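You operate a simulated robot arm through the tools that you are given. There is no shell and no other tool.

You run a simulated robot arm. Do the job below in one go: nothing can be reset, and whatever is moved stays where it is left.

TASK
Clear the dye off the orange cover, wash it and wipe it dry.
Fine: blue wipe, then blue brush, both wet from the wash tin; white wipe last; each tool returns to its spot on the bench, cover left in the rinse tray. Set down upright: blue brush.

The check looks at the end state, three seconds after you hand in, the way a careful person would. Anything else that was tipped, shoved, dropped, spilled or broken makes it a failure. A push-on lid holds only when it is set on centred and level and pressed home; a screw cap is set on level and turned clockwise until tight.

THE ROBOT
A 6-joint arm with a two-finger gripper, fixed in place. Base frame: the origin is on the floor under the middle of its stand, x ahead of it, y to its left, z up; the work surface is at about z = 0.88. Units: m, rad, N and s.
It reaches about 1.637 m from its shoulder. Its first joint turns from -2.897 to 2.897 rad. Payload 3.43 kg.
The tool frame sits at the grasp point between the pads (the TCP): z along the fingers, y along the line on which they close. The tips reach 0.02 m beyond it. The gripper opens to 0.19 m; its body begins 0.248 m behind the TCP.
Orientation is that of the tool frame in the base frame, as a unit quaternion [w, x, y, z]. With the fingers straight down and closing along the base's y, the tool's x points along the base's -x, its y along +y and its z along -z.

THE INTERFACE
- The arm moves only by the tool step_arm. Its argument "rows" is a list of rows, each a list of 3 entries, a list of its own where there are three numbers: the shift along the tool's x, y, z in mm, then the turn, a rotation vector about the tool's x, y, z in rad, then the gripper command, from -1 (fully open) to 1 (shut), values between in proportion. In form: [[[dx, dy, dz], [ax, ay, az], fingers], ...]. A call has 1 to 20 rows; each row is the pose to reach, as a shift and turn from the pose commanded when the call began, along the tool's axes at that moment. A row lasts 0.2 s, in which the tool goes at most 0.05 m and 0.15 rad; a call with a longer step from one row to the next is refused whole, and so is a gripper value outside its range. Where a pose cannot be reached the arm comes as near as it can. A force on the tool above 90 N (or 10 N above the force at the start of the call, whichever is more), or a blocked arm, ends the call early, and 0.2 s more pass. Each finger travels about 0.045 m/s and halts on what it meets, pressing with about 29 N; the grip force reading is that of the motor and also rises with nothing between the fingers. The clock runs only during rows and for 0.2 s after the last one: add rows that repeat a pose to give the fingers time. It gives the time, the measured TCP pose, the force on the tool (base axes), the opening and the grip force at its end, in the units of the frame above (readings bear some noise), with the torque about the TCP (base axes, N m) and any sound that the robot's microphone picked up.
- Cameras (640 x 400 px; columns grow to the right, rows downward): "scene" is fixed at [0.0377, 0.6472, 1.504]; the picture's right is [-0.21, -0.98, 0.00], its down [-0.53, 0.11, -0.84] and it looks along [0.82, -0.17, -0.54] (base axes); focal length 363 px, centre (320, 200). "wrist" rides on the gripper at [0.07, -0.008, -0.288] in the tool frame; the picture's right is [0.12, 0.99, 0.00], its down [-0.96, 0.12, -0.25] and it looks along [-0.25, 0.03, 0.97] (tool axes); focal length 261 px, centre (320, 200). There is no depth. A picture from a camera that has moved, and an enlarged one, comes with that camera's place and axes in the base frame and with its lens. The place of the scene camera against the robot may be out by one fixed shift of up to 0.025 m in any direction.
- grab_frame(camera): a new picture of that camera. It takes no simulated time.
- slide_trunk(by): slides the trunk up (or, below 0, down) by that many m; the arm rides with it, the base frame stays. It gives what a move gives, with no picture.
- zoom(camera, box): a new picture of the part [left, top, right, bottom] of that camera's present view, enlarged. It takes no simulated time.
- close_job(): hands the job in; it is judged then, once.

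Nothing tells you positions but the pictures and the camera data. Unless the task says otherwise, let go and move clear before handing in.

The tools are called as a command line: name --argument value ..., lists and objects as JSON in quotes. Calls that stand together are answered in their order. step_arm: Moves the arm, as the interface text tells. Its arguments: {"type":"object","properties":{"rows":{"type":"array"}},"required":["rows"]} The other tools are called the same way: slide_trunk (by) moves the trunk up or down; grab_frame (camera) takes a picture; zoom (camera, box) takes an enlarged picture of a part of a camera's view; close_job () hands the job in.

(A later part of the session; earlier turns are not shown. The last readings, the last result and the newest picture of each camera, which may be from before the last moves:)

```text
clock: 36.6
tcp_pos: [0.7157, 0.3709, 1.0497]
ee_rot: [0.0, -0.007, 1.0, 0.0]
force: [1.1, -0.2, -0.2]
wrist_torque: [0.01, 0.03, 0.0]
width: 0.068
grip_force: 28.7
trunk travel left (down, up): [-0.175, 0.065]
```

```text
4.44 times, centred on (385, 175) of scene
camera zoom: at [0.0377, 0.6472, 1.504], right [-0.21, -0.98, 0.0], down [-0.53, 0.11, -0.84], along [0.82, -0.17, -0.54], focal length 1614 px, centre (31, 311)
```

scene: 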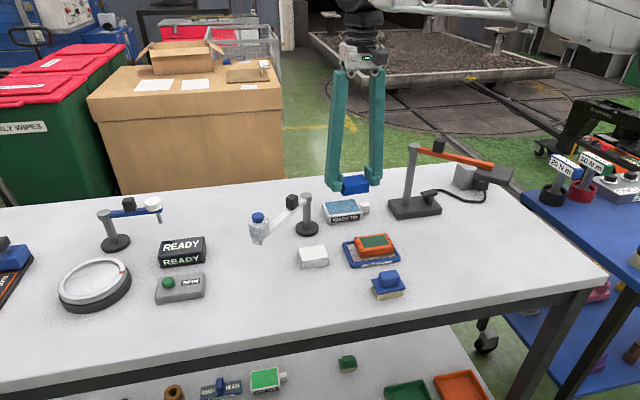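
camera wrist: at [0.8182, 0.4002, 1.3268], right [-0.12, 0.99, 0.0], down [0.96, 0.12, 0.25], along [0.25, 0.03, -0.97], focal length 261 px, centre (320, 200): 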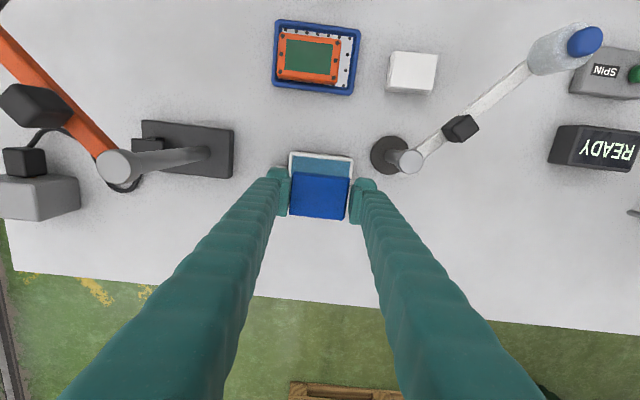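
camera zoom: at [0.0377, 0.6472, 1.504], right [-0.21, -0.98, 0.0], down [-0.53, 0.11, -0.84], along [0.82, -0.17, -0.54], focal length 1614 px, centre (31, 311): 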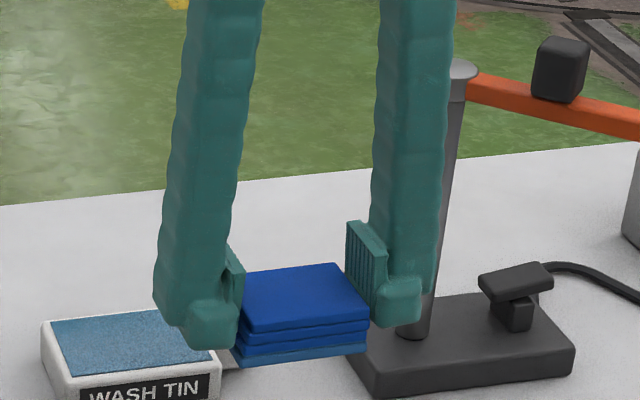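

The dye is gone from the cover. I'll carry the blue wipe back above its original spot and look before lowering.

step_arm --rows '[[[15, 18, 0], [0, 0, -0.01], 1], [[40, 49, 0], [0, 0, -0.02], 1], [[65, 80, 0], [0, 0, -0.03], 1], [[90, 111, 0], [0, 0, -0.045], 1], [[110, 136, 0], [0, 0, -0.06], 1], [[119.5, 148.4, 0], [0, 0, -0.06], 1], [[119.5, 148.4, 30], [0, 0, -0.06], 1], [[119.5, 148.4, 60], [0, 0, -0.06], 1], [[119.5, 148.4, 90], [0, 0, -0.06], 1], [[119.5, 148.4, 112], [0, 0, -0.06], 1], [[119.5, 148.4, 122], [0, 0, -0.06], 1], [[119.5, 148.4, 122], [0, 0, -0.06], 1]]'

zoom --camera "scene" --box '[280, 240, 400, 320]'

```text
clock: 39.2
tcp_pos: [0.5935, 0.5187, 0.9284]
ee_rot: [0.0, -0.039, 0.999, 0.0]
force: [-0.1, 0.6, -0.3]
wrist_torque: [0.0, 0.0, 0.01]
width: 0.0682
grip_force: 28.9
trunk travel left (down, up): [-0.175, 0.065]
```

```text
5.00 times, centred on (340, 280) of scene
camera zoom: at [0.0377, 0.6472, 1.504], right [-0.21, -0.98, 0.0], down [-0.53, 0.11, -0.84], along [0.82, -0.17, -0.54], focal length 1815 px, centre (220, -200)
```

zoom: 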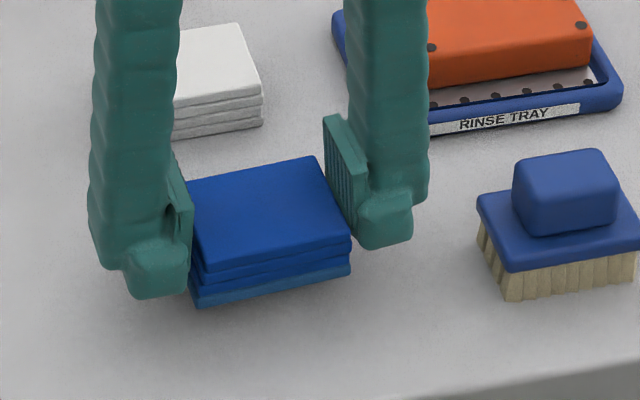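

Over its original spot, so I'll lower until it just touches the bench.

step_arm --rows '[[[0, 0, 6], [0, 0, 0], 1], [[0, 0, 11], [0, 0, 0], 1], [[0, 0, 14], [0, 0, 0], 1], [[0, 0, 14], [0, 0, 0], 1]]'

step_arm --rows '[[[0, 0, 1], [0, 0, 0], 1], [[0, 0, 2], [0, 0, 0], 1], [[0, 0, 2], [0, 0, 0], 1]]'

step_arm --rows '[[[0, 0, 1], [0, 0, 0], 1], [[0, 0, 1], [0, 0, 0], 1]]'

zoom --camera "scene" --box '[280, 240, 400, 320]'

```text
clock: 40.2
tcp_pos: [0.5947, 0.519, 0.9138]
ee_rot: [0.0, -0.039, 0.999, 0.0]
force: [0.6, -0.4, -0.8]
wrist_torque: [-0.02, 0.01, 0.03]
width: 0.0682
grip_force: 28.5
trunk travel left (down, up): [-0.175, 0.065]
```

```text
clock: 41.0
tcp_pos: [0.5944, 0.5198, 0.9115]
ee_rot: [0.0, -0.038, 0.999, 0.001]
force: [0.7, 0.1, -0.6]
wrist_torque: [-0.02, -0.01, 0.03]
width: 0.0683
grip_force: 29.0
trunk travel left (down, up): [-0.175, 0.065]
```

```text
clock: 41.6
tcp_pos: [0.5945, 0.5191, 0.9118]
ee_rot: [0.0, -0.038, 0.999, 0.001]
force: [-0.5, -0.4, -0.1]
wrist_torque: [0.02, -0.02, -0.03]
width: 0.0685
grip_force: 28.9
trunk travel left (down, up): [-0.175, 0.065]
```

```text
5.00 times, centred on (340, 280) of scene
camera zoom: at [0.0377, 0.6472, 1.504], right [-0.21, -0.98, 0.0], down [-0.53, 0.11, -0.84], along [0.82, -0.17, -0.54], focal length 1815 px, centre (220, -200)
```

zoom: 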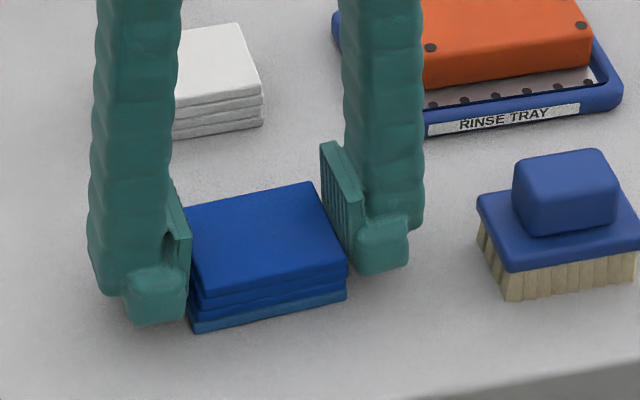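

It is within about 1 mm of its original place. I'll lower the last millimetre or so with a 1 mm sideways correction.

step_arm --rows '[[[0, -1, 0], [0, 0, 0], 1], [[0, -1, 1], [0, 0, 0], 1], [[0, -1, 1], [0, 0, 0], 1]]'

step_arm --rows '[[[0, 0, 0.7], [0, 0, 0], 1], [[0, 0, 0.7], [0, 0, 0], 1]]'

```text
clock: 42.4
tcp_pos: [0.5946, 0.5167, 0.9114]
ee_rot: [0.0, -0.039, 0.999, 0.0]
force: [-1.0, -0.3, 2.1]
wrist_torque: [0.0, 0.03, -0.03]
width: 0.0681
grip_force: 29.2
trunk travel left (down, up): [-0.175, 0.065]
```

```text
clock: 43.0
tcp_pos: [0.5956, 0.5176, 0.9105]
ee_rot: [0.0, -0.039, 0.999, 0.0]
force: [-2.6, -1.0, 10.7]
wrist_torque: [-0.06, 0.06, 0.0]
width: 0.0684
grip_force: 28.6
trunk travel left (down, up): [-0.175, 0.065]
```

The wipe is on the bench. I'll open to 9 cm and rise straight up.

step_arm --rows '[[[0, 0, -0.7], [0, 0, 0], 1], [[0, 0, -0.7], [0, 0, 0], 0.2], [[0, 0, -0.7], [0, 0, 0], 0.05], [[0, 0, -0.7], [0, 0, 0], 0.05], [[0, 0, -0.7], [0, 0, 0], 0.05], [[0, 0, -10], [0, 0, 0], 0.05], [[0, 0, -35], [0, 0, 0], 0.05], [[0, 0, -65], [0, 0, 0], 0.05], [[0, 0, -95], [0, 0, 0], 0.05], [[0, 0, -125], [0, 0, 0], 0.05], [[0, 0, -140], [0, 0, 0], 0.05], [[0, 0, -140], [0, 0, 0], 0.05]]'

zoom --camera "scene" --box '[280, 240, 400, 320]'

zoom --camera "wrist" --box '[190, 120, 290, 200]'

```text
clock: 45.6
tcp_pos: [0.5934, 0.5164, 1.0506]
ee_rot: [-0.001, -0.038, 0.999, 0.0]
force: [0.9, -0.5, 0.4]
wrist_torque: [-0.03, -0.03, -0.01]
width: 0.0902
grip_force: 0.1
trunk travel left (down, up): [-0.175, 0.065]
```

```text
5.00 times, centred on (340, 280) of scene
camera zoom: at [0.0377, 0.6472, 1.504], right [-0.21, -0.98, 0.0], down [-0.53, 0.11, -0.84], along [0.82, -0.17, -0.54], focal length 1815 px, centre (220, -200)
```

zoom: 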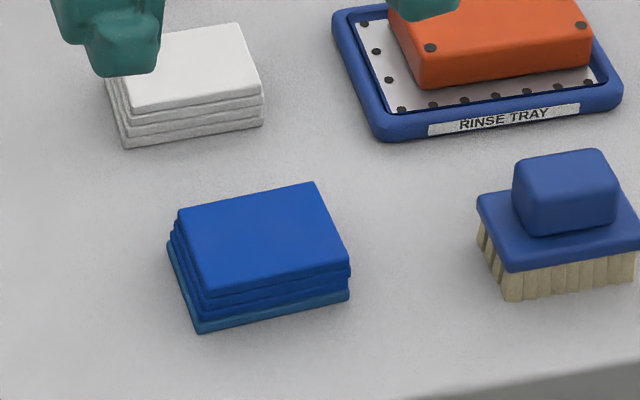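

```text
5.00 times, centred on (240, 160) of wrist
camera zoom: at [0.5235, 0.5039, 1.3373], right [-0.19, 0.98, 0.0], down [0.95, 0.19, 0.25], along [0.24, 0.05, -0.97], focal length 1303 px, centre (720, 400)
```

zoom: 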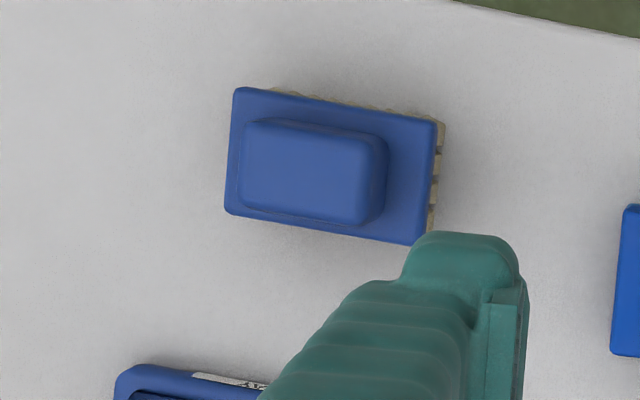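

The blue wipe sits back on its spot. Next I'll move above the blue brush and narrow the fingers a bit.

step_arm --rows '[[[5, -25, 0], [0, 0, 0], 0.05], [[10, -55, 0], [0, 0, 0], 0.05], [[16, -85, 0], [0, 0, 0], 0.1], [[22, -115, 0], [0, 0, 0], 0.2], [[26.3, -132.4, 0], [0, 0, 0], 0.25], [[26.3, -132.4, 0], [0, 0, 0], 0.25], [[26.3, -132.4, 0], [0, 0, 0], 0.25]]'

zoom --camera "wrist" --box '[260, 140, 390, 220]'

grab_frame --camera "scene"

```text
clock: 47.2
tcp_pos: [0.5791, 0.3838, 1.0495]
ee_rot: [0.0, -0.039, 0.999, 0.0]
force: [-1.1, 0.7, -0.1]
wrist_torque: [-0.01, -0.01, -0.07]
width: 0.0713
grip_force: 0.0
trunk travel left (down, up): [-0.175, 0.065]
```

```text
4.92 times, centred on (325, 180) of wrist
camera zoom: at [0.5092, 0.3696, 1.338], right [-0.19, 0.98, 0.0], down [0.95, 0.19, 0.25], along [0.24, 0.05, -0.97], focal length 1283 px, centre (295, 298)
```

zoom: 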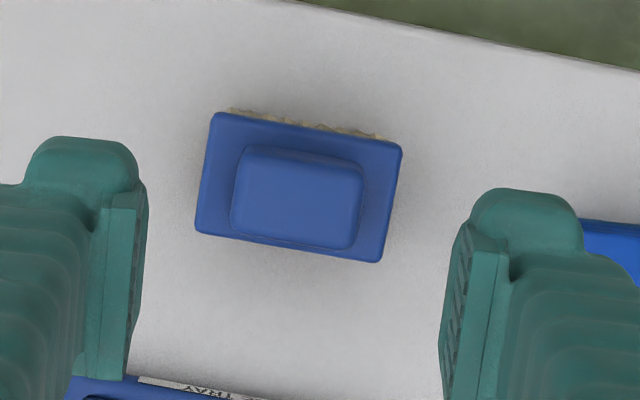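

```text
taken
```

scene: 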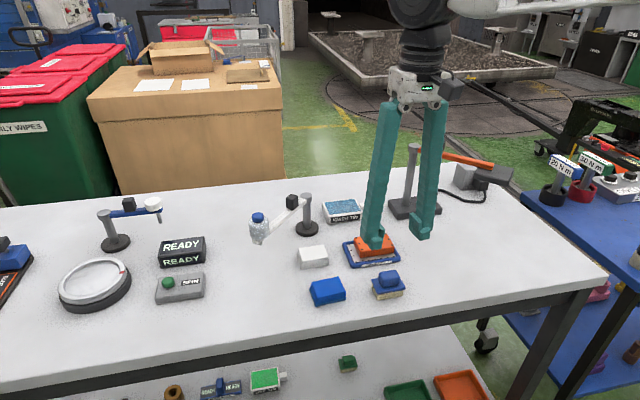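

The brush centre is at (0.5795, 0.3845), turned about 1.9°. I'll correct for that and lower to a checking height beside the handle, keeping the tips above the plate.

step_arm --rows '[[[-1.2, 1.9, 15], [0, 0, 0.02], 0.25], [[-1.2, 1.9, 40], [0, 0, 0.044], 0.25], [[-1.2, 1.9, 65], [0, 0, 0.044], 0.25], [[-1.2, 1.9, 90], [0, 0, 0.044], 0.25], [[-1.2, 1.9, 104], [0, 0, 0.044], 0.25], [[-1.2, 1.9, 110], [0, 0, 0.044], 0.25], [[-1.2, 1.9, 110], [0, 0, 0.044], 0.25]]'

zoom --camera "scene" --box '[340, 230, 440, 310]'

zoom --camera "wrist" --box '[260, 140, 390, 220]'

```text
clock: 48.8
tcp_pos: [0.5796, 0.3856, 0.9381]
ee_rot: [0.0, -0.016, 1.0, -0.001]
force: [-0.1, 0.9, 0.0]
wrist_torque: [-0.02, -0.01, -0.03]
width: 0.0713
grip_force: 0.0
trunk travel left (down, up): [-0.175, 0.065]
```

```text
5.00 times, centred on (390, 270) of scene
camera zoom: at [0.0377, 0.6472, 1.504], right [-0.21, -0.98, 0.0], down [-0.53, 0.11, -0.84], along [0.82, -0.17, -0.54], focal length 1815 px, centre (-30, -150)
```

zoom: 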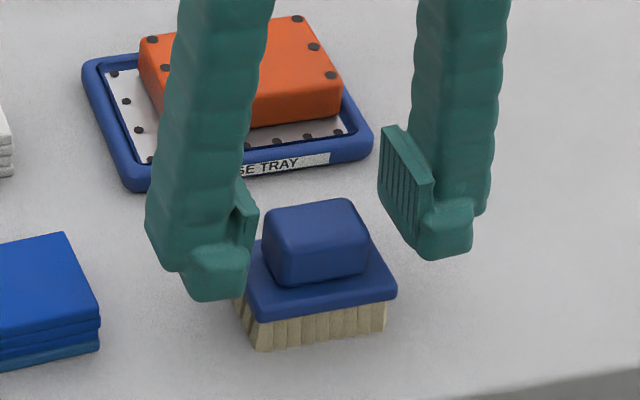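

```text
4.92 times, centred on (325, 180) of wrist
camera zoom: at [0.509, 0.3755, 1.2266], right [-0.15, 0.99, 0.0], down [0.96, 0.15, 0.25], along [0.24, 0.04, -0.97], focal length 1283 px, centre (295, 298)
```

zoom: 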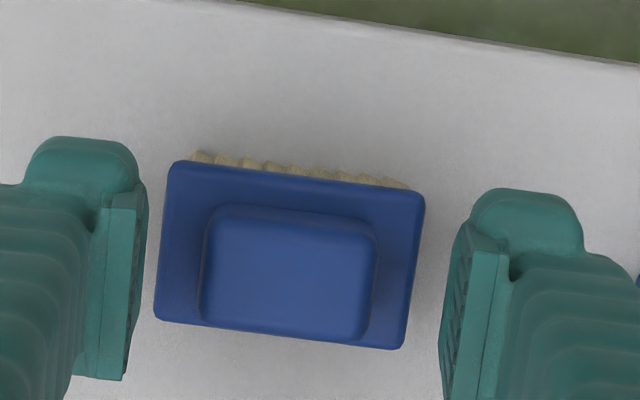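

The fingers are centred on the handle. I'll lower a further 7 mm and check how the pads overlap the handle.

step_arm --rows '[[[0, 0, 4], [0, 0, 0], 0.25], [[0, 0, 7], [0, 0, 0], 0.25], [[0, 0, 7], [0, 0, 0], 0.25]]'

zoom --camera "scene" --box '[350, 245, 430, 305]'

```text
clock: 49.6
tcp_pos: [0.5792, 0.3859, 0.9325]
ee_rot: [0.0, -0.017, 1.0, -0.001]
force: [0.3, 0.4, 0.2]
wrist_torque: [-0.01, 0.0, 0.03]
width: 0.0712
grip_force: 0.0
trunk travel left (down, up): [-0.175, 0.065]
```

```text
6.67 times, centred on (390, 275) of scene
camera zoom: at [0.0377, 0.6472, 1.504], right [-0.21, -0.98, 0.0], down [-0.53, 0.11, -0.84], along [0.82, -0.17, -0.54], focal length 2420 px, centre (-147, -300)
```

zoom: 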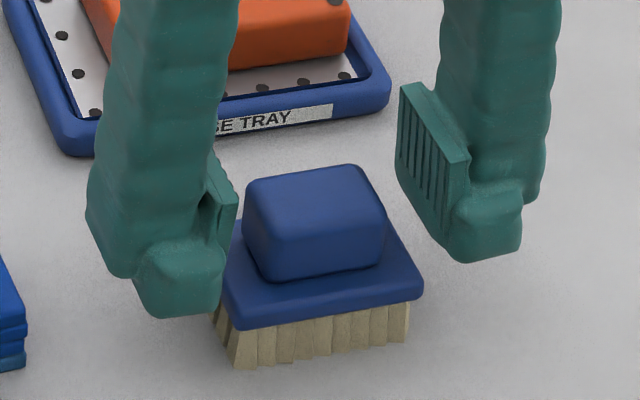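

The pads overlap most of the handle, with the tips still a few mm above the plate. Closing.

step_arm --rows '[[[0, 0, 1], [0, 0, 0], 0.35], [[0, 0, 1], [0, 0, 0], 0.5], [[0, 0, 1], [0, 0, 0], 0.7], [[0, 0, 1], [0, 0, 0], 1], [[0, 0, 1], [0, 0, 0], 1], [[0, 0, 1], [0, 0, 0], 1], [[0, 0, 1], [0, 0, 0], 1]]'

zoom --camera "scene" --box '[350, 245, 430, 305]'

zoom --camera "wrist" --box '[260, 140, 390, 220]'

```text
clock: 51.2
tcp_pos: [0.5784, 0.3864, 0.9322]
ee_rot: [-0.001, -0.016, 1.0, 0.001]
force: [-0.1, -0.6, 0.2]
wrist_torque: [0.06, 0.0, 0.01]
width: 0.0409
grip_force: 28.8
trunk travel left (down, up): [-0.175, 0.065]
```

```text
6.67 times, centred on (390, 275) of scene
camera zoom: at [0.0377, 0.6472, 1.504], right [-0.21, -0.98, 0.0], down [-0.53, 0.11, -0.84], along [0.82, -0.17, -0.54], focal length 2420 px, centre (-147, -300)
```

zoom: 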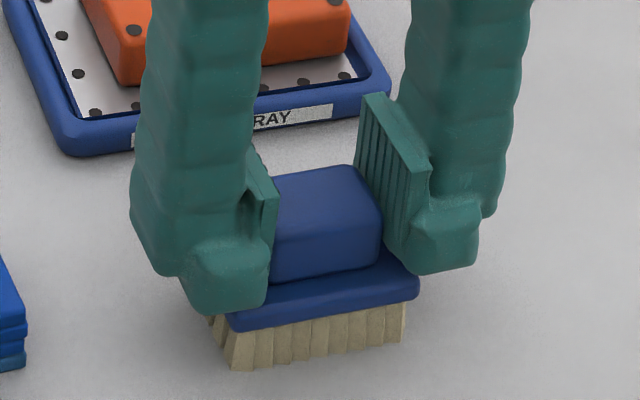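

```text
4.92 times, centred on (325, 180) of wrist
camera zoom: at [0.5084, 0.3751, 1.2191], right [-0.15, 0.99, 0.0], down [0.96, 0.15, 0.25], along [0.24, 0.04, -0.97], focal length 1283 px, centre (295, 298)
```

zoom: 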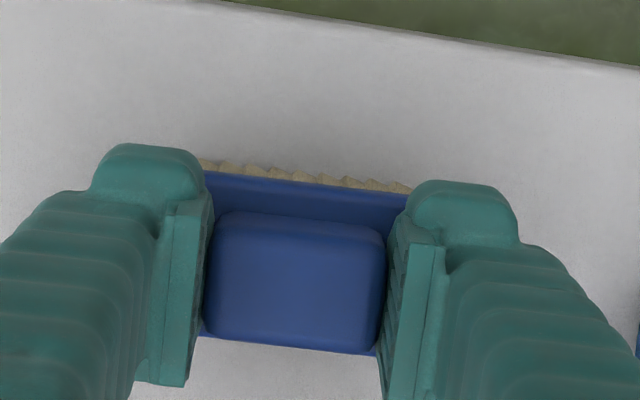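

The brush handle is held (41 mm wide), with the brush shifted only about 1.5 mm toward +y. I'll lift it straight up and carry it over the wash tin.

step_arm --rows '[[[0, 0, -5], [0, 0, 0], 1], [[0, 0, -25], [0, 0, 0], 1], [[0, 0, -55], [0, 0, 0], 1], [[0, 0, -85], [0, 0, 0], 1], [[0, 0, -110], [0, 0, 0], 1], [[0, 0, -118], [0, 0, 0], 1], [[-25, 1, -118], [0, 0, 0.003], 1], [[-60, 2.4, -118], [0, 0, 0.007], 1], [[-100, 4, -118], [0, 0, 0.011], 1], [[-140, 5.6, -118], [0, 0, 0.015], 1], [[-180, 7.2, -118], [0, 0, 0.02], 1], [[-220, 8.8, -118], [0, 0, 0.025], 1], [[-260, 10.4, -118], [0, 0, 0.03], 1], [[-290, 11.6, -118], [0, 0, 0.033], 1], [[-309.1, 12.3, -118], [0, 0, 0.033], 1], [[-309.1, 12.3, -118], [0, 0, 0.033], 1]]'

grab_frame --camera "scene"

zoom --camera "wrist" --box '[240, 130, 400, 260]'

```text
clock: 54.6
tcp_pos: [0.8865, 0.407, 1.0489]
ee_rot: [0.0, 0.0, 1.0, 0.0]
force: [0.2, 0.1, -1.2]
wrist_torque: [-0.01, 0.03, 0.0]
width: 0.0407
grip_force: 28.7
trunk travel left (down, up): [-0.175, 0.065]
```

```text
taken
```

scene: 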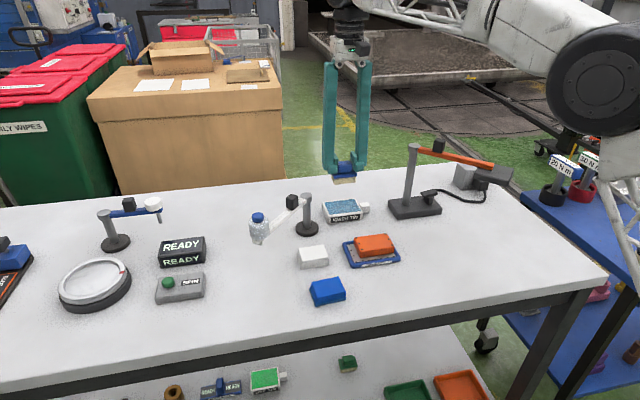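

```text
3.08 times, centred on (320, 195) of wrist
camera zoom: at [0.8164, 0.3989, 1.3375], right [-0.12, 0.99, 0.0], down [0.96, 0.12, 0.25], along [0.25, 0.03, -0.97], focal length 802 px, centre (320, 215)
```

zoom: 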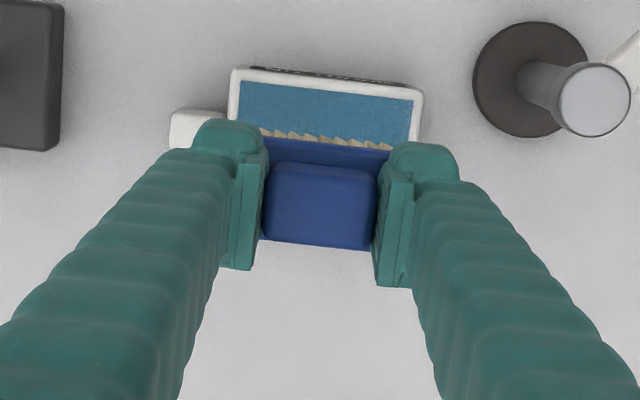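

The brush is over the tin, held level. I'll lower it to just above the pad, then step down a millimetre at a time.

step_arm --rows '[[[0, 0, 20], [0, 0, 0], 1], [[0, 0, 45], [0, 0, 0], 1], [[0, 0, 65], [0, 0, 0], 1], [[0, 0, 78], [0, 0, 0], 1], [[0, 0, 83], [0, 0, 0], 1], [[0, 0, 83], [0, 0, 0], 1]]'

step_arm --rows '[[[0, 0, 1], [0, 0, 0], 1], [[0, 0, 2], [0, 0, 0], 1], [[0, 0, 2], [0, 0, 0], 1]]'

step_arm --rows '[[[0, 0, 1], [0, 0, 0], 1], [[0, 0, 1], [0, 0, 0], 1]]'

zoom --camera "scene" --box '[290, 150, 410, 240]'

```text
clock: 56.0
tcp_pos: [0.8895, 0.4084, 0.9662]
ee_rot: [-0.001, 0.0, 1.0, 0.0]
force: [-0.3, 0.3, -0.5]
wrist_torque: [-0.03, 0.03, -0.02]
width: 0.0405
grip_force: 29.1
trunk travel left (down, up): [-0.175, 0.065]
```

```text
clock: 56.8
tcp_pos: [0.888, 0.4074, 0.9643]
ee_rot: [0.0, 0.0, 1.0, 0.0]
force: [0.4, -0.5, 0.1]
wrist_torque: [-0.04, -0.03, 0.01]
width: 0.0407
grip_force: 29.0
trunk travel left (down, up): [-0.175, 0.065]
```

```text
clock: 57.4
tcp_pos: [0.8878, 0.4076, 0.9634]
ee_rot: [-0.001, 0.0, 1.0, 0.0]
force: [0.0, 1.1, -0.4]
wrist_torque: [0.0, 0.01, -0.04]
width: 0.041
grip_force: 29.0
trunk travel left (down, up): [-0.175, 0.065]
```

```text
4.44 times, centred on (350, 195) of scene
camera zoom: at [0.0377, 0.6472, 1.504], right [-0.21, -0.98, 0.0], down [-0.53, 0.11, -0.84], along [0.82, -0.17, -0.54], focal length 1614 px, centre (187, 222)
```

zoom: 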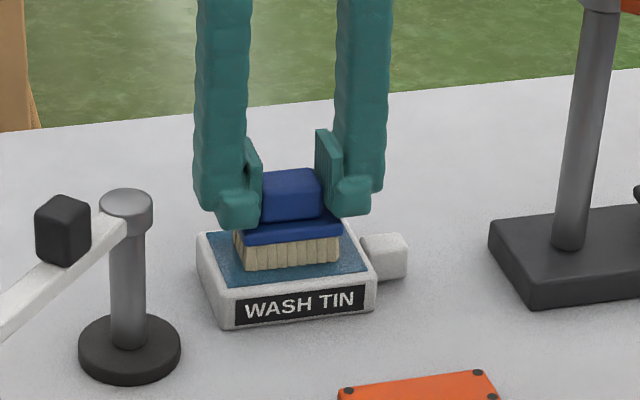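

step_arm --rows '[[[0, 0, 1], [0, 0, 0], 1], [[0, 0, 1], [0, 0, 0], 1]]'

step_arm --rows '[[[0, 0, 1], [0, 0, 0], 1], [[0, 0, 1], [0, 0, 0], 1]]'

step_arm --rows '[[[0, 0, 0.5], [0, 0, 0], 1], [[0, 0, 0.5], [0, 0, 0], 1]]'

```text
clock: 58.0
tcp_pos: [0.8881, 0.4077, 0.9627]
ee_rot: [0.0, 0.001, 1.0, 0.0]
force: [0.4, -1.1, -0.7]
wrist_torque: [0.01, 0.01, 0.01]
width: 0.0404
grip_force: 29.0
trunk travel left (down, up): [-0.175, 0.065]
```

```text
clock: 58.6
tcp_pos: [0.8869, 0.4075, 0.9614]
ee_rot: [0.0, 0.0, 1.0, 0.0]
force: [-0.3, 0.3, -1.1]
wrist_torque: [0.04, 0.02, 0.05]
width: 0.0406
grip_force: 28.9
trunk travel left (down, up): [-0.175, 0.065]
```

```text
clock: 59.2
tcp_pos: [0.8879, 0.4073, 0.9621]
ee_rot: [0.0, 0.0, 1.0, 0.0]
force: [-0.5, -0.5, 4.3]
wrist_torque: [0.0, 0.06, -0.02]
width: 0.0408
grip_force: 28.8
trunk travel left (down, up): [-0.175, 0.065]
```

Contact is starting. I'll press slightly more and hold to wet the bristles.

step_arm --rows '[[[0, 0, 0.5], [0, 0, 0], 1], [[0, 0, 0.8], [0, 0, 0], 1], [[0, 0, 0.8], [0, 0, 0], 1], [[0, 0, 0.8], [0, 0, 0], 1], [[0, 0, 0.8], [0, 0, 0], 1], [[0, 0, 0.8], [0, 0, 0], 1], [[0, 0, 0.8], [0, 0, 0], 1]]'

zoom --camera "scene" --box '[290, 150, 410, 240]'

```text
clock: 60.8
tcp_pos: [0.8888, 0.4071, 0.961]
ee_rot: [0.0, 0.0, 1.0, 0.0]
force: [0.7, 1.5, 13.9]
wrist_torque: [0.1, 0.01, 0.02]
width: 0.0407
grip_force: 28.7
trunk travel left (down, up): [-0.175, 0.065]
```

```text
4.44 times, centred on (350, 195) of scene
camera zoom: at [0.0377, 0.6472, 1.504], right [-0.21, -0.98, 0.0], down [-0.53, 0.11, -0.84], along [0.82, -0.17, -0.54], focal length 1614 px, centre (187, 222)
```

zoom: 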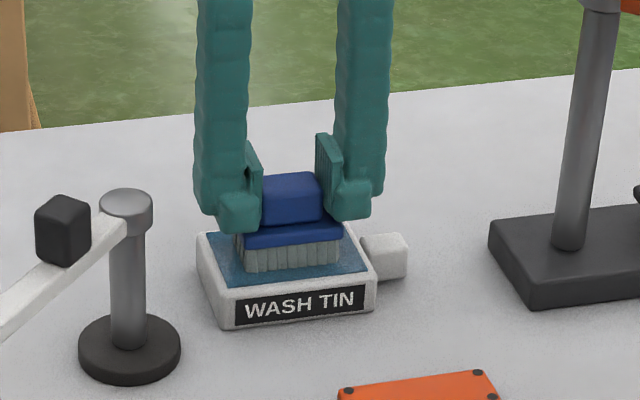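

The bristles have changed colour, so the brush is wet. I'll lift and move over the cover.

step_arm --rows '[[[0, 0, -5], [0, 0, 0], 1], [[0, 0, -25], [0, 0, 0], 1], [[0, 0, -50], [0, 0, 0], 1], [[0, 0, -69], [0, 0, 0], 1], [[25, -5, -69], [0, 0, -0.003], 1], [[60, -12.5, -69], [0, 0, -0.006], 1], [[95, -20, -69], [0, 0, -0.01], 1], [[130, -27, -69], [0, 0, -0.014], 1], [[160, -33.4, -69], [0, 0, -0.017], 1], [[171.7, -35.8, -69], [0, 0, -0.017], 1], [[171.7, -35.8, -50], [0, 0, -0.017], 1], [[171.7, -35.8, -30], [0, 0, -0.017], 1], [[171.7, -35.8, -15], [0, 0, -0.017], 1], [[171.7, -35.8, -10], [0, 0, -0.017], 1], [[171.7, -35.8, -10], [0, 0, -0.017], 1]]'

zoom --camera "scene" --box '[320, 185, 430, 265]'

zoom --camera "wrist" --box '[240, 130, 400, 260]'

```text
clock: 64.0
tcp_pos: [0.7171, 0.3712, 0.9707]
ee_rot: [0.001, -0.008, 1.0, 0.0]
force: [-0.3, 1.1, -1.4]
wrist_torque: [-0.02, -0.01, 0.0]
width: 0.0408
grip_force: 29.1
trunk travel left (down, up): [-0.175, 0.065]
```

```text
5.00 times, centred on (375, 225) of scene
camera zoom: at [0.0377, 0.6472, 1.504], right [-0.21, -0.98, 0.0], down [-0.53, 0.11, -0.84], along [0.82, -0.17, -0.54], focal length 1815 px, centre (45, 75)
```

zoom: 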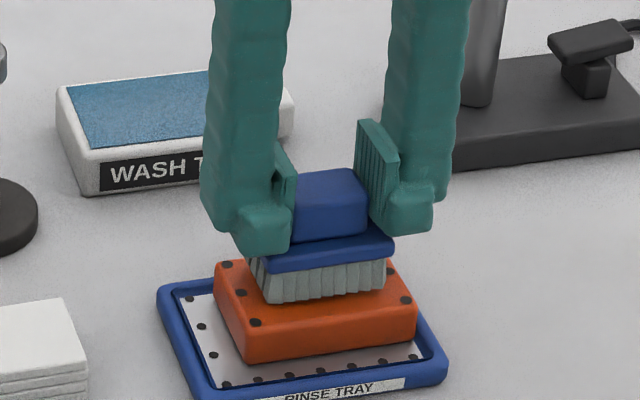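

```text
3.08 times, centred on (320, 195) of wrist
camera zoom: at [0.6464, 0.3617, 1.258], right [-0.14, 0.99, 0.0], down [0.96, 0.13, 0.25], along [0.25, 0.03, -0.97], focal length 802 px, centre (320, 215)
```

zoom: 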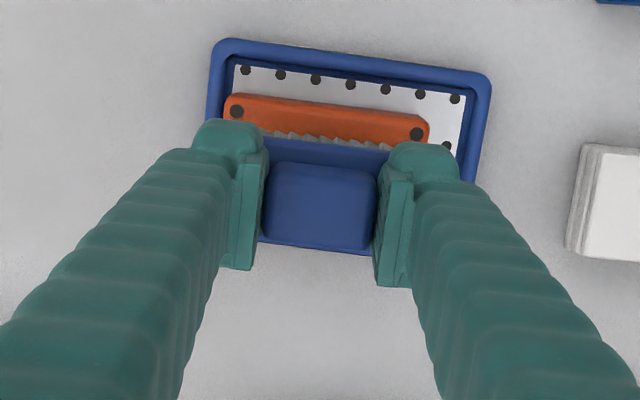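

The brush is centred above the cover with just a few mm of clearance, so I'll step down to contact.

step_arm --rows '[[[0, 0, 2], [0, 0, 0], 1], [[0, 0, 4], [0, 0, 0], 1], [[0, 0, 4], [0, 0, 0], 1]]'

step_arm --rows '[[[0, 0, 1], [0, 0, 0], 1], [[0, 0, 1], [0, 0, 0], 1]]'

step_arm --rows '[[[0, 0, 1], [0, 0, 0], 1], [[0, 0, 1], [0, 0, 0], 1]]'

```text
clock: 64.8
tcp_pos: [0.7162, 0.3722, 0.9665]
ee_rot: [0.0, -0.008, 1.0, 0.0]
force: [-0.1, -0.1, -0.7]
wrist_torque: [0.0, 0.01, 0.01]
width: 0.0408
grip_force: 29.0
trunk travel left (down, up): [-0.175, 0.065]
```

```text
clock: 65.4
tcp_pos: [0.717, 0.3712, 0.9657]
ee_rot: [0.0, -0.008, 1.0, 0.0]
force: [1.0, -0.5, -1.3]
wrist_torque: [0.01, -0.04, 0.02]
width: 0.0409
grip_force: 28.9
trunk travel left (down, up): [-0.175, 0.065]
```

```text
clock: 66.0
tcp_pos: [0.7153, 0.3717, 0.9658]
ee_rot: [0.001, -0.008, 1.0, 0.0]
force: [1.3, -0.1, 11.5]
wrist_torque: [-0.01, 0.0, 0.0]
width: 0.0404
grip_force: 29.3
trunk travel left (down, up): [-0.175, 0.065]
```

Contact at about 11 N. I'll scrub over the whole patch in both directions.

step_arm --rows '[[[0, 5, 0], [0, 0, 0], 1], [[0, 10, 0], [0, 0, 0], 1], [[0, 13, 0], [0, 0, 0], 1], [[0, 8, 0], [0, 0, 0], 1], [[0, 3, 0], [0, 0, 0], 1], [[0, -3, 0], [0, 0, 0], 1], [[0, -8, 0], [0, 0, 0], 1], [[0, -13, 0], [0, 0, 0], 1], [[0, -8, 0.3], [0, 0, 0], 1], [[0, -3, 0.3], [0, 0, 0], 1], [[0, 3, 0.3], [0, 0, 0], 1], [[0, 8, 0.3], [0, 0, 0], 1], [[0, 13, 0.3], [0, 0, 0], 1], [[0, 8, 0.3], [0, 0, 0], 1], [[0, 3, 0.3], [0, 0, 0], 1], [[0, -3, 0.3], [0, 0, 0], 1], [[0, -8, 0.3], [0, 0, 0], 1], [[0, -13, 0.3], [0, 0, 0], 1], [[0, -7, 0.3], [0, 0, 0], 1], [[0, 0, 0.3], [0, 0, 0], 1]]'

zoom --camera "scene" --box '[320, 185, 430, 265]'

```text
clock: 70.2
tcp_pos: [0.7154, 0.372, 0.9642]
ee_rot: [0.0, -0.009, 1.0, 0.001]
force: [0.6, -5.0, 11.8]
wrist_torque: [-0.17, -0.07, 0.03]
width: 0.0407
grip_force: 29.2
trunk travel left (down, up): [-0.175, 0.065]
```

```text
5.00 times, centred on (375, 225) of scene
camera zoom: at [0.0377, 0.6472, 1.504], right [-0.21, -0.98, 0.0], down [-0.53, 0.11, -0.84], along [0.82, -0.17, -0.54], focal length 1815 px, centre (45, 75)
```

zoom: 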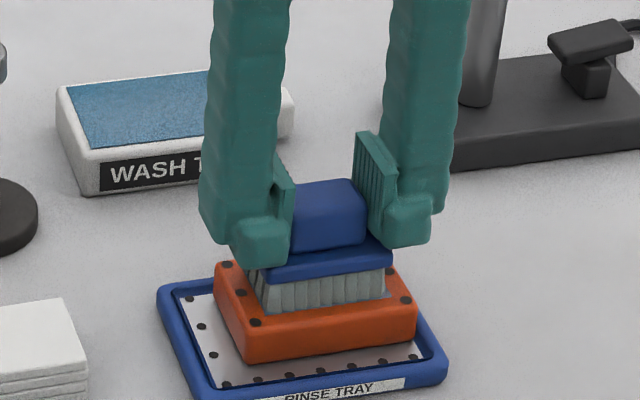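

Stable, and the cover hasn't moved. Now strokes along the other direction plus the patch edges.

step_arm --rows '[[[5, 0, 0], [0, 0, 0], 1], [[10, 0, 0], [0, 0, 0], 1], [[10, 5, 0], [0, 0, 0], 1], [[10, 10, 0], [0, 0, 0], 1], [[5, 10, 0], [0, 0, 0], 1], [[0, 10, 0], [0, 0, 0], 1], [[-5, 10, 0], [0, 0, 0], 1], [[-10, 10, 0], [0, 0, 0], 1], [[-10, 5, 0], [0, 0, 0], 1], [[-10, 0, 0], [0, 0, 0], 1], [[-10, -5, 0.2], [0, 0, 0], 1], [[-10, -10, 0.2], [0, 0, 0], 1], [[-5, -10, 0.2], [0, 0, 0], 1], [[0, -10, 0.2], [0, 0, 0], 1], [[5, -10, 0.2], [0, 0, 0], 1], [[10, -10, 0.2], [0, 0, 0], 1], [[10, -5, 0.2], [0, 0, 0], 1], [[10, 0, 0.2], [0, 0, 0], 1], [[5, 0, 0.2], [0, 0, 0], 1], [[0, 0, 0.2], [0, 0, 0], 1]]'

step_arm --rows '[[[0, 0, -5], [0, 0, 0], 1], [[0, 0, -20], [0, 0, 0], 1], [[0, 0, -45], [0, 0, 0], 1], [[0, 0, -70], [0, 0, 0], 1], [[0, 0, -90], [0, 0, 0], 1], [[0, 0, -96], [0, 0, 0], 1], [[0, 0, -96], [0, 0, 0], 1]]'

zoom --camera "scene" --box '[330, 200, 420, 270]'

zoom --camera "scene" --box '[320, 130, 450, 220]'

```text
clock: 74.4
tcp_pos: [0.7149, 0.3737, 0.9651]
ee_rot: [0.0, -0.008, 1.0, 0.0]
force: [-6.0, 1.3, 10.6]
wrist_torque: [0.07, 0.28, -0.02]
width: 0.0407
grip_force: 29.1
trunk travel left (down, up): [-0.175, 0.065]
```

```text
clock: 76.0
tcp_pos: [0.7164, 0.3715, 1.0599]
ee_rot: [0.0, -0.008, 1.0, 0.0]
force: [0.1, -0.7, -1.3]
wrist_torque: [0.01, 0.01, 0.02]
width: 0.0407
grip_force: 29.0
trunk travel left (down, up): [-0.175, 0.065]
```

```text
5.71 times, centred on (375, 235) of scene
camera zoom: at [0.0377, 0.6472, 1.504], right [-0.21, -0.98, 0.0], down [-0.53, 0.11, -0.84], along [0.82, -0.17, -0.54], focal length 2075 px, centre (6, 0)
```

zoom: 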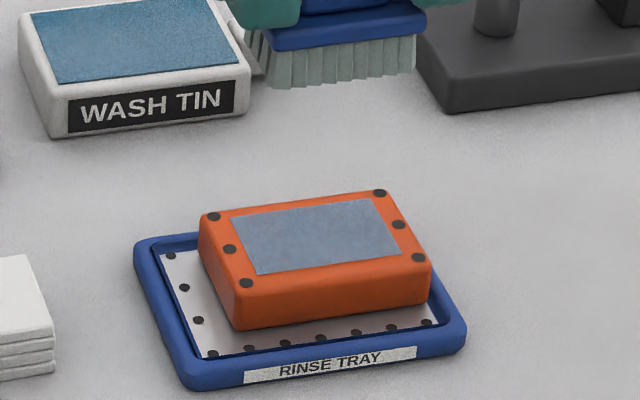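

```text
4.44 times, centred on (385, 175) of scene
camera zoom: at [0.0377, 0.6472, 1.504], right [-0.21, -0.98, 0.0], down [-0.53, 0.11, -0.84], along [0.82, -0.17, -0.54], focal length 1614 px, centre (31, 311)
```

zoom: 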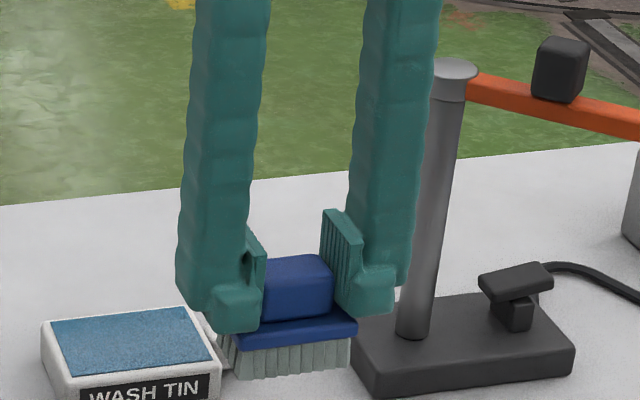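

The cover's patch now shows an even wet film with no dye, so the washing is done. I'll take the brush back above its spot.

step_arm --rows '[[[20, 2, 0], [0, 0, -0.003], 1], [[50, 5, 0], [0, 0, -0.006], 1], [[85, 9, 0], [0, 0, -0.01], 1], [[115, 12, 0], [0, 0, -0.014], 1], [[136.6, 14.1, 0], [0, 0, -0.016], 1], [[136.6, 14.1, 15], [0, 0, -0.016], 1], [[136.6, 14.1, 40], [0, 0, -0.016], 1], [[136.6, 14.1, 70], [0, 0, -0.016], 1], [[136.6, 14.1, 98], [0, 0, -0.016], 1], [[136.6, 14.1, 113], [0, 0, -0.016], 1], [[136.6, 14.1, 118], [0, 0, -0.016], 1], [[136.6, 14.1, 118], [0, 0, -0.016], 1]]'

zoom --camera "scene" --box '[350, 245, 430, 305]'

```text
clock: 78.6
tcp_pos: [0.5783, 0.3837, 0.9406]
ee_rot: [0.0, -0.017, 1.0, 0.0]
force: [0.7, 0.6, -0.8]
wrist_torque: [0.02, 0.02, -0.02]
width: 0.0409
grip_force: 28.7
trunk travel left (down, up): [-0.175, 0.065]
```

```text
6.67 times, centred on (390, 275) of scene
camera zoom: at [0.0377, 0.6472, 1.504], right [-0.21, -0.98, 0.0], down [-0.53, 0.11, -0.84], along [0.82, -0.17, -0.54], focal length 2420 px, centre (-147, -300)
```

zoom: 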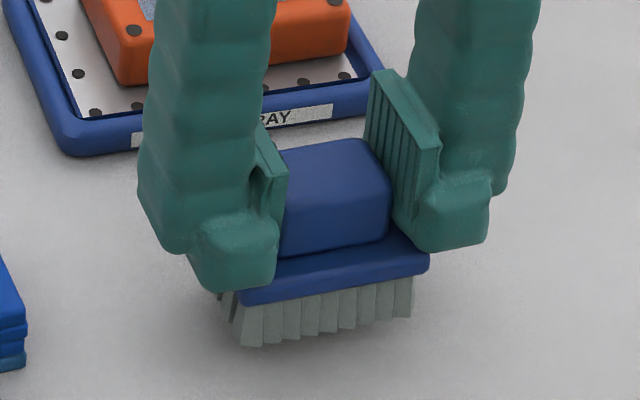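

Nearly down and in line with its spot. Lowering the last centimetre with force checks.

step_arm --rows '[[[0, 0, 4], [0, 0, 0], 1], [[0, 0, 7], [0, 0, 0], 1], [[0, 0, 8], [0, 0, 0], 1], [[0, 0, 8], [0, 0, 0], 1]]'

step_arm --rows '[[[0, 0, 1], [0, 0, 0], 1], [[0, 0, 1], [0, 0, 0], 1]]'

step_arm --rows '[[[0, 0, 1], [0, 0, 0], 1], [[0, 0, 1], [0, 0, 0], 1]]'

zoom --camera "scene" --box '[350, 245, 430, 305]'

```text
clock: 79.6
tcp_pos: [0.5787, 0.3836, 0.932]
ee_rot: [0.0, -0.016, 1.0, 0.001]
force: [-0.6, 0.0, -0.4]
wrist_torque: [-0.03, 0.0, -0.01]
width: 0.0406
grip_force: 28.8
trunk travel left (down, up): [-0.175, 0.065]
```

```text
clock: 80.2
tcp_pos: [0.5795, 0.3844, 0.9327]
ee_rot: [0.001, -0.016, 1.0, 0.0]
force: [-1.0, -0.5, -1.4]
wrist_torque: [-0.02, 0.02, 0.0]
width: 0.0404
grip_force: 29.2
trunk travel left (down, up): [-0.175, 0.065]
```

```text
clock: 80.8
tcp_pos: [0.58, 0.3838, 0.9321]
ee_rot: [0.0, -0.016, 1.0, -0.001]
force: [-0.3, -0.8, -0.7]
wrist_torque: [0.02, -0.02, 0.0]
width: 0.0406
grip_force: 29.0
trunk travel left (down, up): [-0.175, 0.065]
```

```text
6.67 times, centred on (390, 275) of scene
camera zoom: at [0.0377, 0.6472, 1.504], right [-0.21, -0.98, 0.0], down [-0.53, 0.11, -0.84], along [0.82, -0.17, -0.54], focal length 2420 px, centre (-147, -300)
```

zoom: 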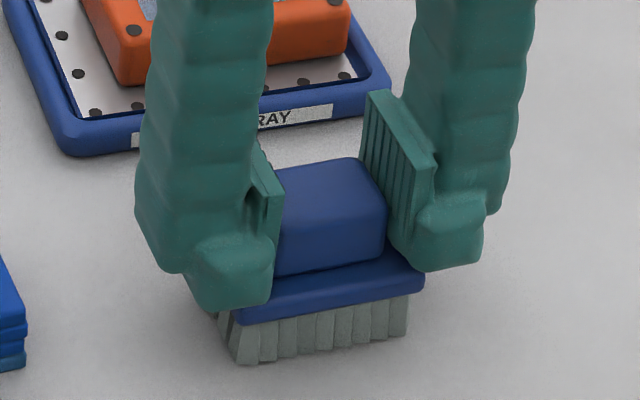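

Still about 2 mm up; continuing down.

step_arm --rows '[[[0, 0, 1], [0, 0, 0], 1], [[0, 0, 1], [0, 0, 0], 1]]'

step_arm --rows '[[[0, 0, 0.7], [0, 0, 0], 1], [[0, 0, 0.7], [0, 0, 0], 1]]'

step_arm --rows '[[[0, 0, 0.7], [0, 0, 0], 1], [[0, 0, 0.7], [0, 0, 0], 1]]'

zoom --camera "scene" --box '[350, 245, 430, 305]'

```text
clock: 81.4
tcp_pos: [0.5797, 0.3833, 0.9302]
ee_rot: [0.0, -0.017, 1.0, -0.001]
force: [0.5, 0.6, 0.5]
wrist_torque: [0.0, -0.01, 0.0]
width: 0.0406
grip_force: 28.7
trunk travel left (down, up): [-0.175, 0.065]
```

```text
clock: 82.0
tcp_pos: [0.5799, 0.3844, 0.9301]
ee_rot: [0.0, -0.016, 1.0, 0.0]
force: [-0.4, 1.1, 0.0]
wrist_torque: [-0.02, -0.01, 0.02]
width: 0.0405
grip_force: 28.9
trunk travel left (down, up): [-0.175, 0.065]
```

```text
clock: 82.6
tcp_pos: [0.5801, 0.3845, 0.9298]
ee_rot: [0.001, -0.017, 1.0, 0.0]
force: [1.5, 2.3, 10.1]
wrist_torque: [0.05, -0.06, 0.03]
width: 0.0408
grip_force: 29.0
trunk travel left (down, up): [-0.175, 0.065]
```

```text
6.67 times, centred on (390, 275) of scene
camera zoom: at [0.0377, 0.6472, 1.504], right [-0.21, -0.98, 0.0], down [-0.53, 0.11, -0.84], along [0.82, -0.17, -0.54], focal length 2420 px, centre (-147, -300)
```

zoom: 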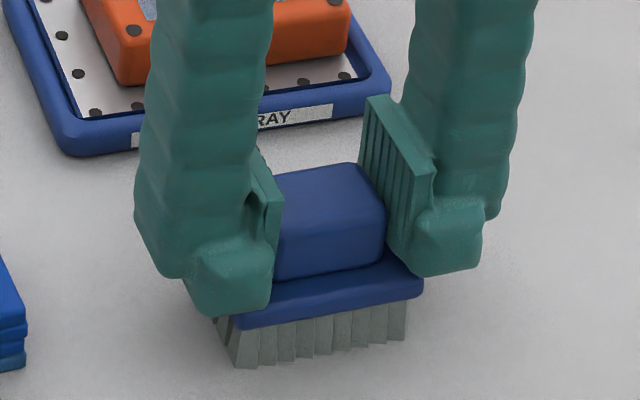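

The brush is down, upright, and within about 1 mm of its original place. Opening and rising straight up.

step_arm --rows '[[[0, 0, -0.7], [0, 0, 0], 1], [[0, 0, -0.7], [0, 0, 0], 0.45], [[0, 0, -0.7], [0, 0, 0], 0.25], [[0, 0, -0.7], [0, 0, 0], 0.25], [[0, 0, -0.7], [0, 0, 0], 0.25], [[0, 0, -10], [0, 0, 0], 0.25], [[0, 0, -35], [0, 0, 0], 0.25], [[0, 0, -65], [0, 0, 0], 0.25], [[0, 0, -95], [0, 0, 0], 0.25], [[0, 0, -115], [0, 0, 0], 0.2], [[0, 0, -120], [0, 0, 0], 0.1], [[0, 0, -120], [0, 0, 0], 0.05]]'

zoom --camera "scene" --box '[280, 230, 430, 320]'

```text
clock: 85.2
tcp_pos: [0.5802, 0.3851, 1.047]
ee_rot: [0.001, -0.017, 1.0, 0.0]
force: [0.1, 0.2, 0.9]
wrist_torque: [-0.01, -0.01, 0.03]
width: 0.0901
grip_force: 0.1
trunk travel left (down, up): [-0.175, 0.065]
```

```text
4.27 times, centred on (355, 275) of scene
camera zoom: at [0.0377, 0.6472, 1.504], right [-0.21, -0.98, 0.0], down [-0.53, 0.11, -0.84], along [0.82, -0.17, -0.54], focal length 1549 px, centre (171, -120)
```

zoom: 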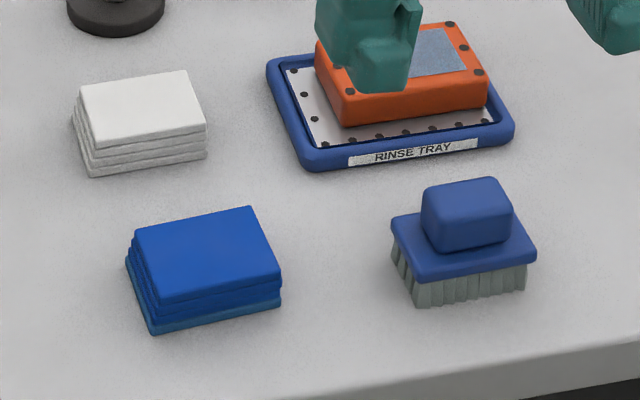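

The brush stands upright on its spot. Next is the white wipe at about (0.713, 0.527); I'll move above it and check its position and the clearance to the bottle arm.

step_arm --rows '[[[-20, 20, 0], [0, 0, -0.005], 0.1], [[-45, 45.5, 0], [0, 0, -0.01], 0.1], [[-70, 71, 0], [0, 0, -0.015], 0.1], [[-95, 96, 0], [0, 0, -0.02], 0.1], [[-120, 121.5, 0], [0, 0, -0.025], 0.1], [[-137.8, 139.5, 0], [0, 0, -0.027], 0.1], [[-137.8, 139.5, 0], [0, 0, -0.027], 0.1]]'

grab_frame --camera "wrist"

zoom --camera "wrist" --box '[260, 140, 390, 220]'

zoom --camera "scene" --box '[230, 170, 400, 280]'

```text
clock: 86.8
tcp_pos: [0.7128, 0.5303, 1.0486]
ee_rot: [-0.001, -0.029, 1.0, 0.0]
force: [0.4, 0.1, 0.9]
wrist_torque: [0.0, 0.03, -0.01]
width: 0.0854
grip_force: 0.0
trunk travel left (down, up): [-0.175, 0.065]
```

```text
taken
camera wrist: at [0.6423, 0.5175, 1.3371], right [-0.18, 0.98, 0.0], down [0.95, 0.17, 0.25], along [0.24, 0.04, -0.97], focal length 261 px, centre (320, 200)
```

wrist: 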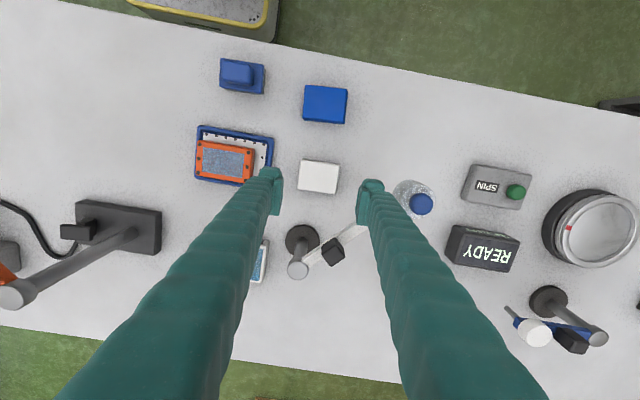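

```text
4.92 times, centred on (325, 180) of wrist
camera zoom: at [0.6423, 0.5175, 1.3371], right [-0.18, 0.98, 0.0], down [0.95, 0.17, 0.25], along [0.24, 0.04, -0.97], focal length 1283 px, centre (295, 298)
```

zoom: 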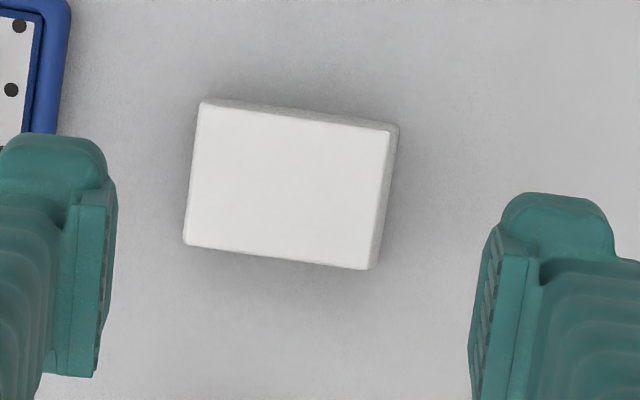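

```text
3.64 times, centred on (315, 225) of scene
camera zoom: at [0.0377, 0.6472, 1.504], right [-0.21, -0.98, 0.0], down [-0.53, 0.11, -0.84], along [0.82, -0.17, -0.54], focal length 1320 px, centre (338, 109)
```

zoom: 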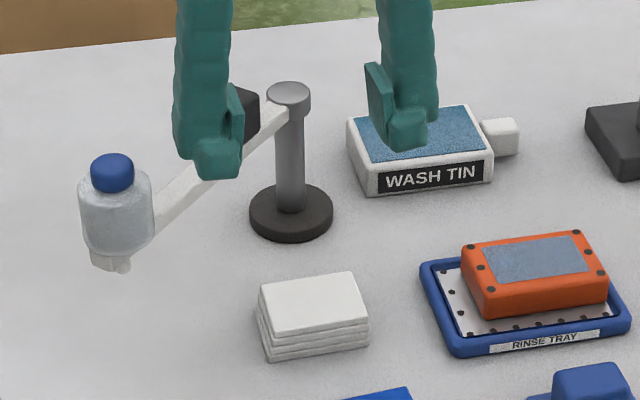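

The white wipe's centre is at (0.713, 0.527), turned about 1.9°. The bottle's edge is about 2 cm beyond where my outer finger will pass, so I'll narrow to 80 mm, correct, and lower part-way for a check.

step_arm --rows '[[[-1.6, -2.5, 0], [0, 0, 0.027], 0.158], [[-1.6, -2.5, 15], [0, 0, 0.027], 0.158], [[-1.6, -2.5, 40], [0, 0, 0.027], 0.158], [[-1.6, -2.5, 65], [0, 0, 0.027], 0.158], [[-1.6, -2.5, 85], [0, 0, 0.027], 0.158], [[-1.6, -2.5, 95], [0, 0, 0.027], 0.158], [[-1.6, -2.5, 95], [0, 0, 0.027], 0.158]]'

zoom --camera "wrist" --box '[250, 130, 460, 260]'

zoom --camera "scene" --box '[230, 190, 370, 285]'

```text
clock: 88.4
tcp_pos: [0.7151, 0.5257, 0.9551]
ee_rot: [0.0, -0.016, 1.0, 0.0]
force: [0.4, -0.2, -0.6]
wrist_torque: [0.01, 0.03, -0.03]
width: 0.0798
grip_force: 0.1
trunk travel left (down, up): [-0.175, 0.065]
```

```text
3.05 times, centred on (355, 195) of wrist
camera zoom: at [0.6441, 0.5149, 1.2428], right [-0.15, 0.99, 0.0], down [0.96, 0.15, 0.25], along [0.24, 0.04, -0.97], focal length 794 px, centre (213, 215)
```

zoom: 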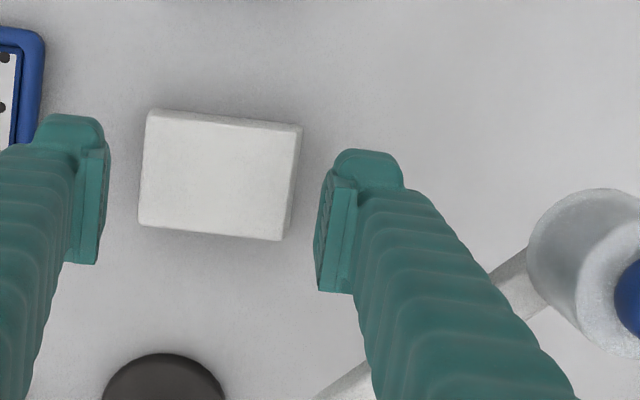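

```text
4.21 times, centred on (300, 238) of scene
camera zoom: at [0.0377, 0.6472, 1.504], right [-0.21, -0.98, 0.0], down [-0.53, 0.11, -0.84], along [0.82, -0.17, -0.54], focal length 1529 px, centre (404, 42)
```

zoom: 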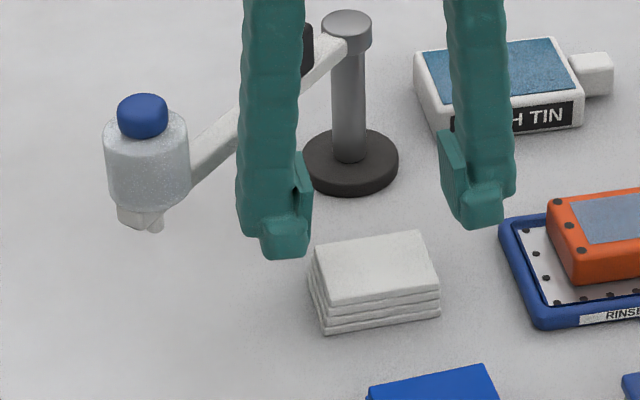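

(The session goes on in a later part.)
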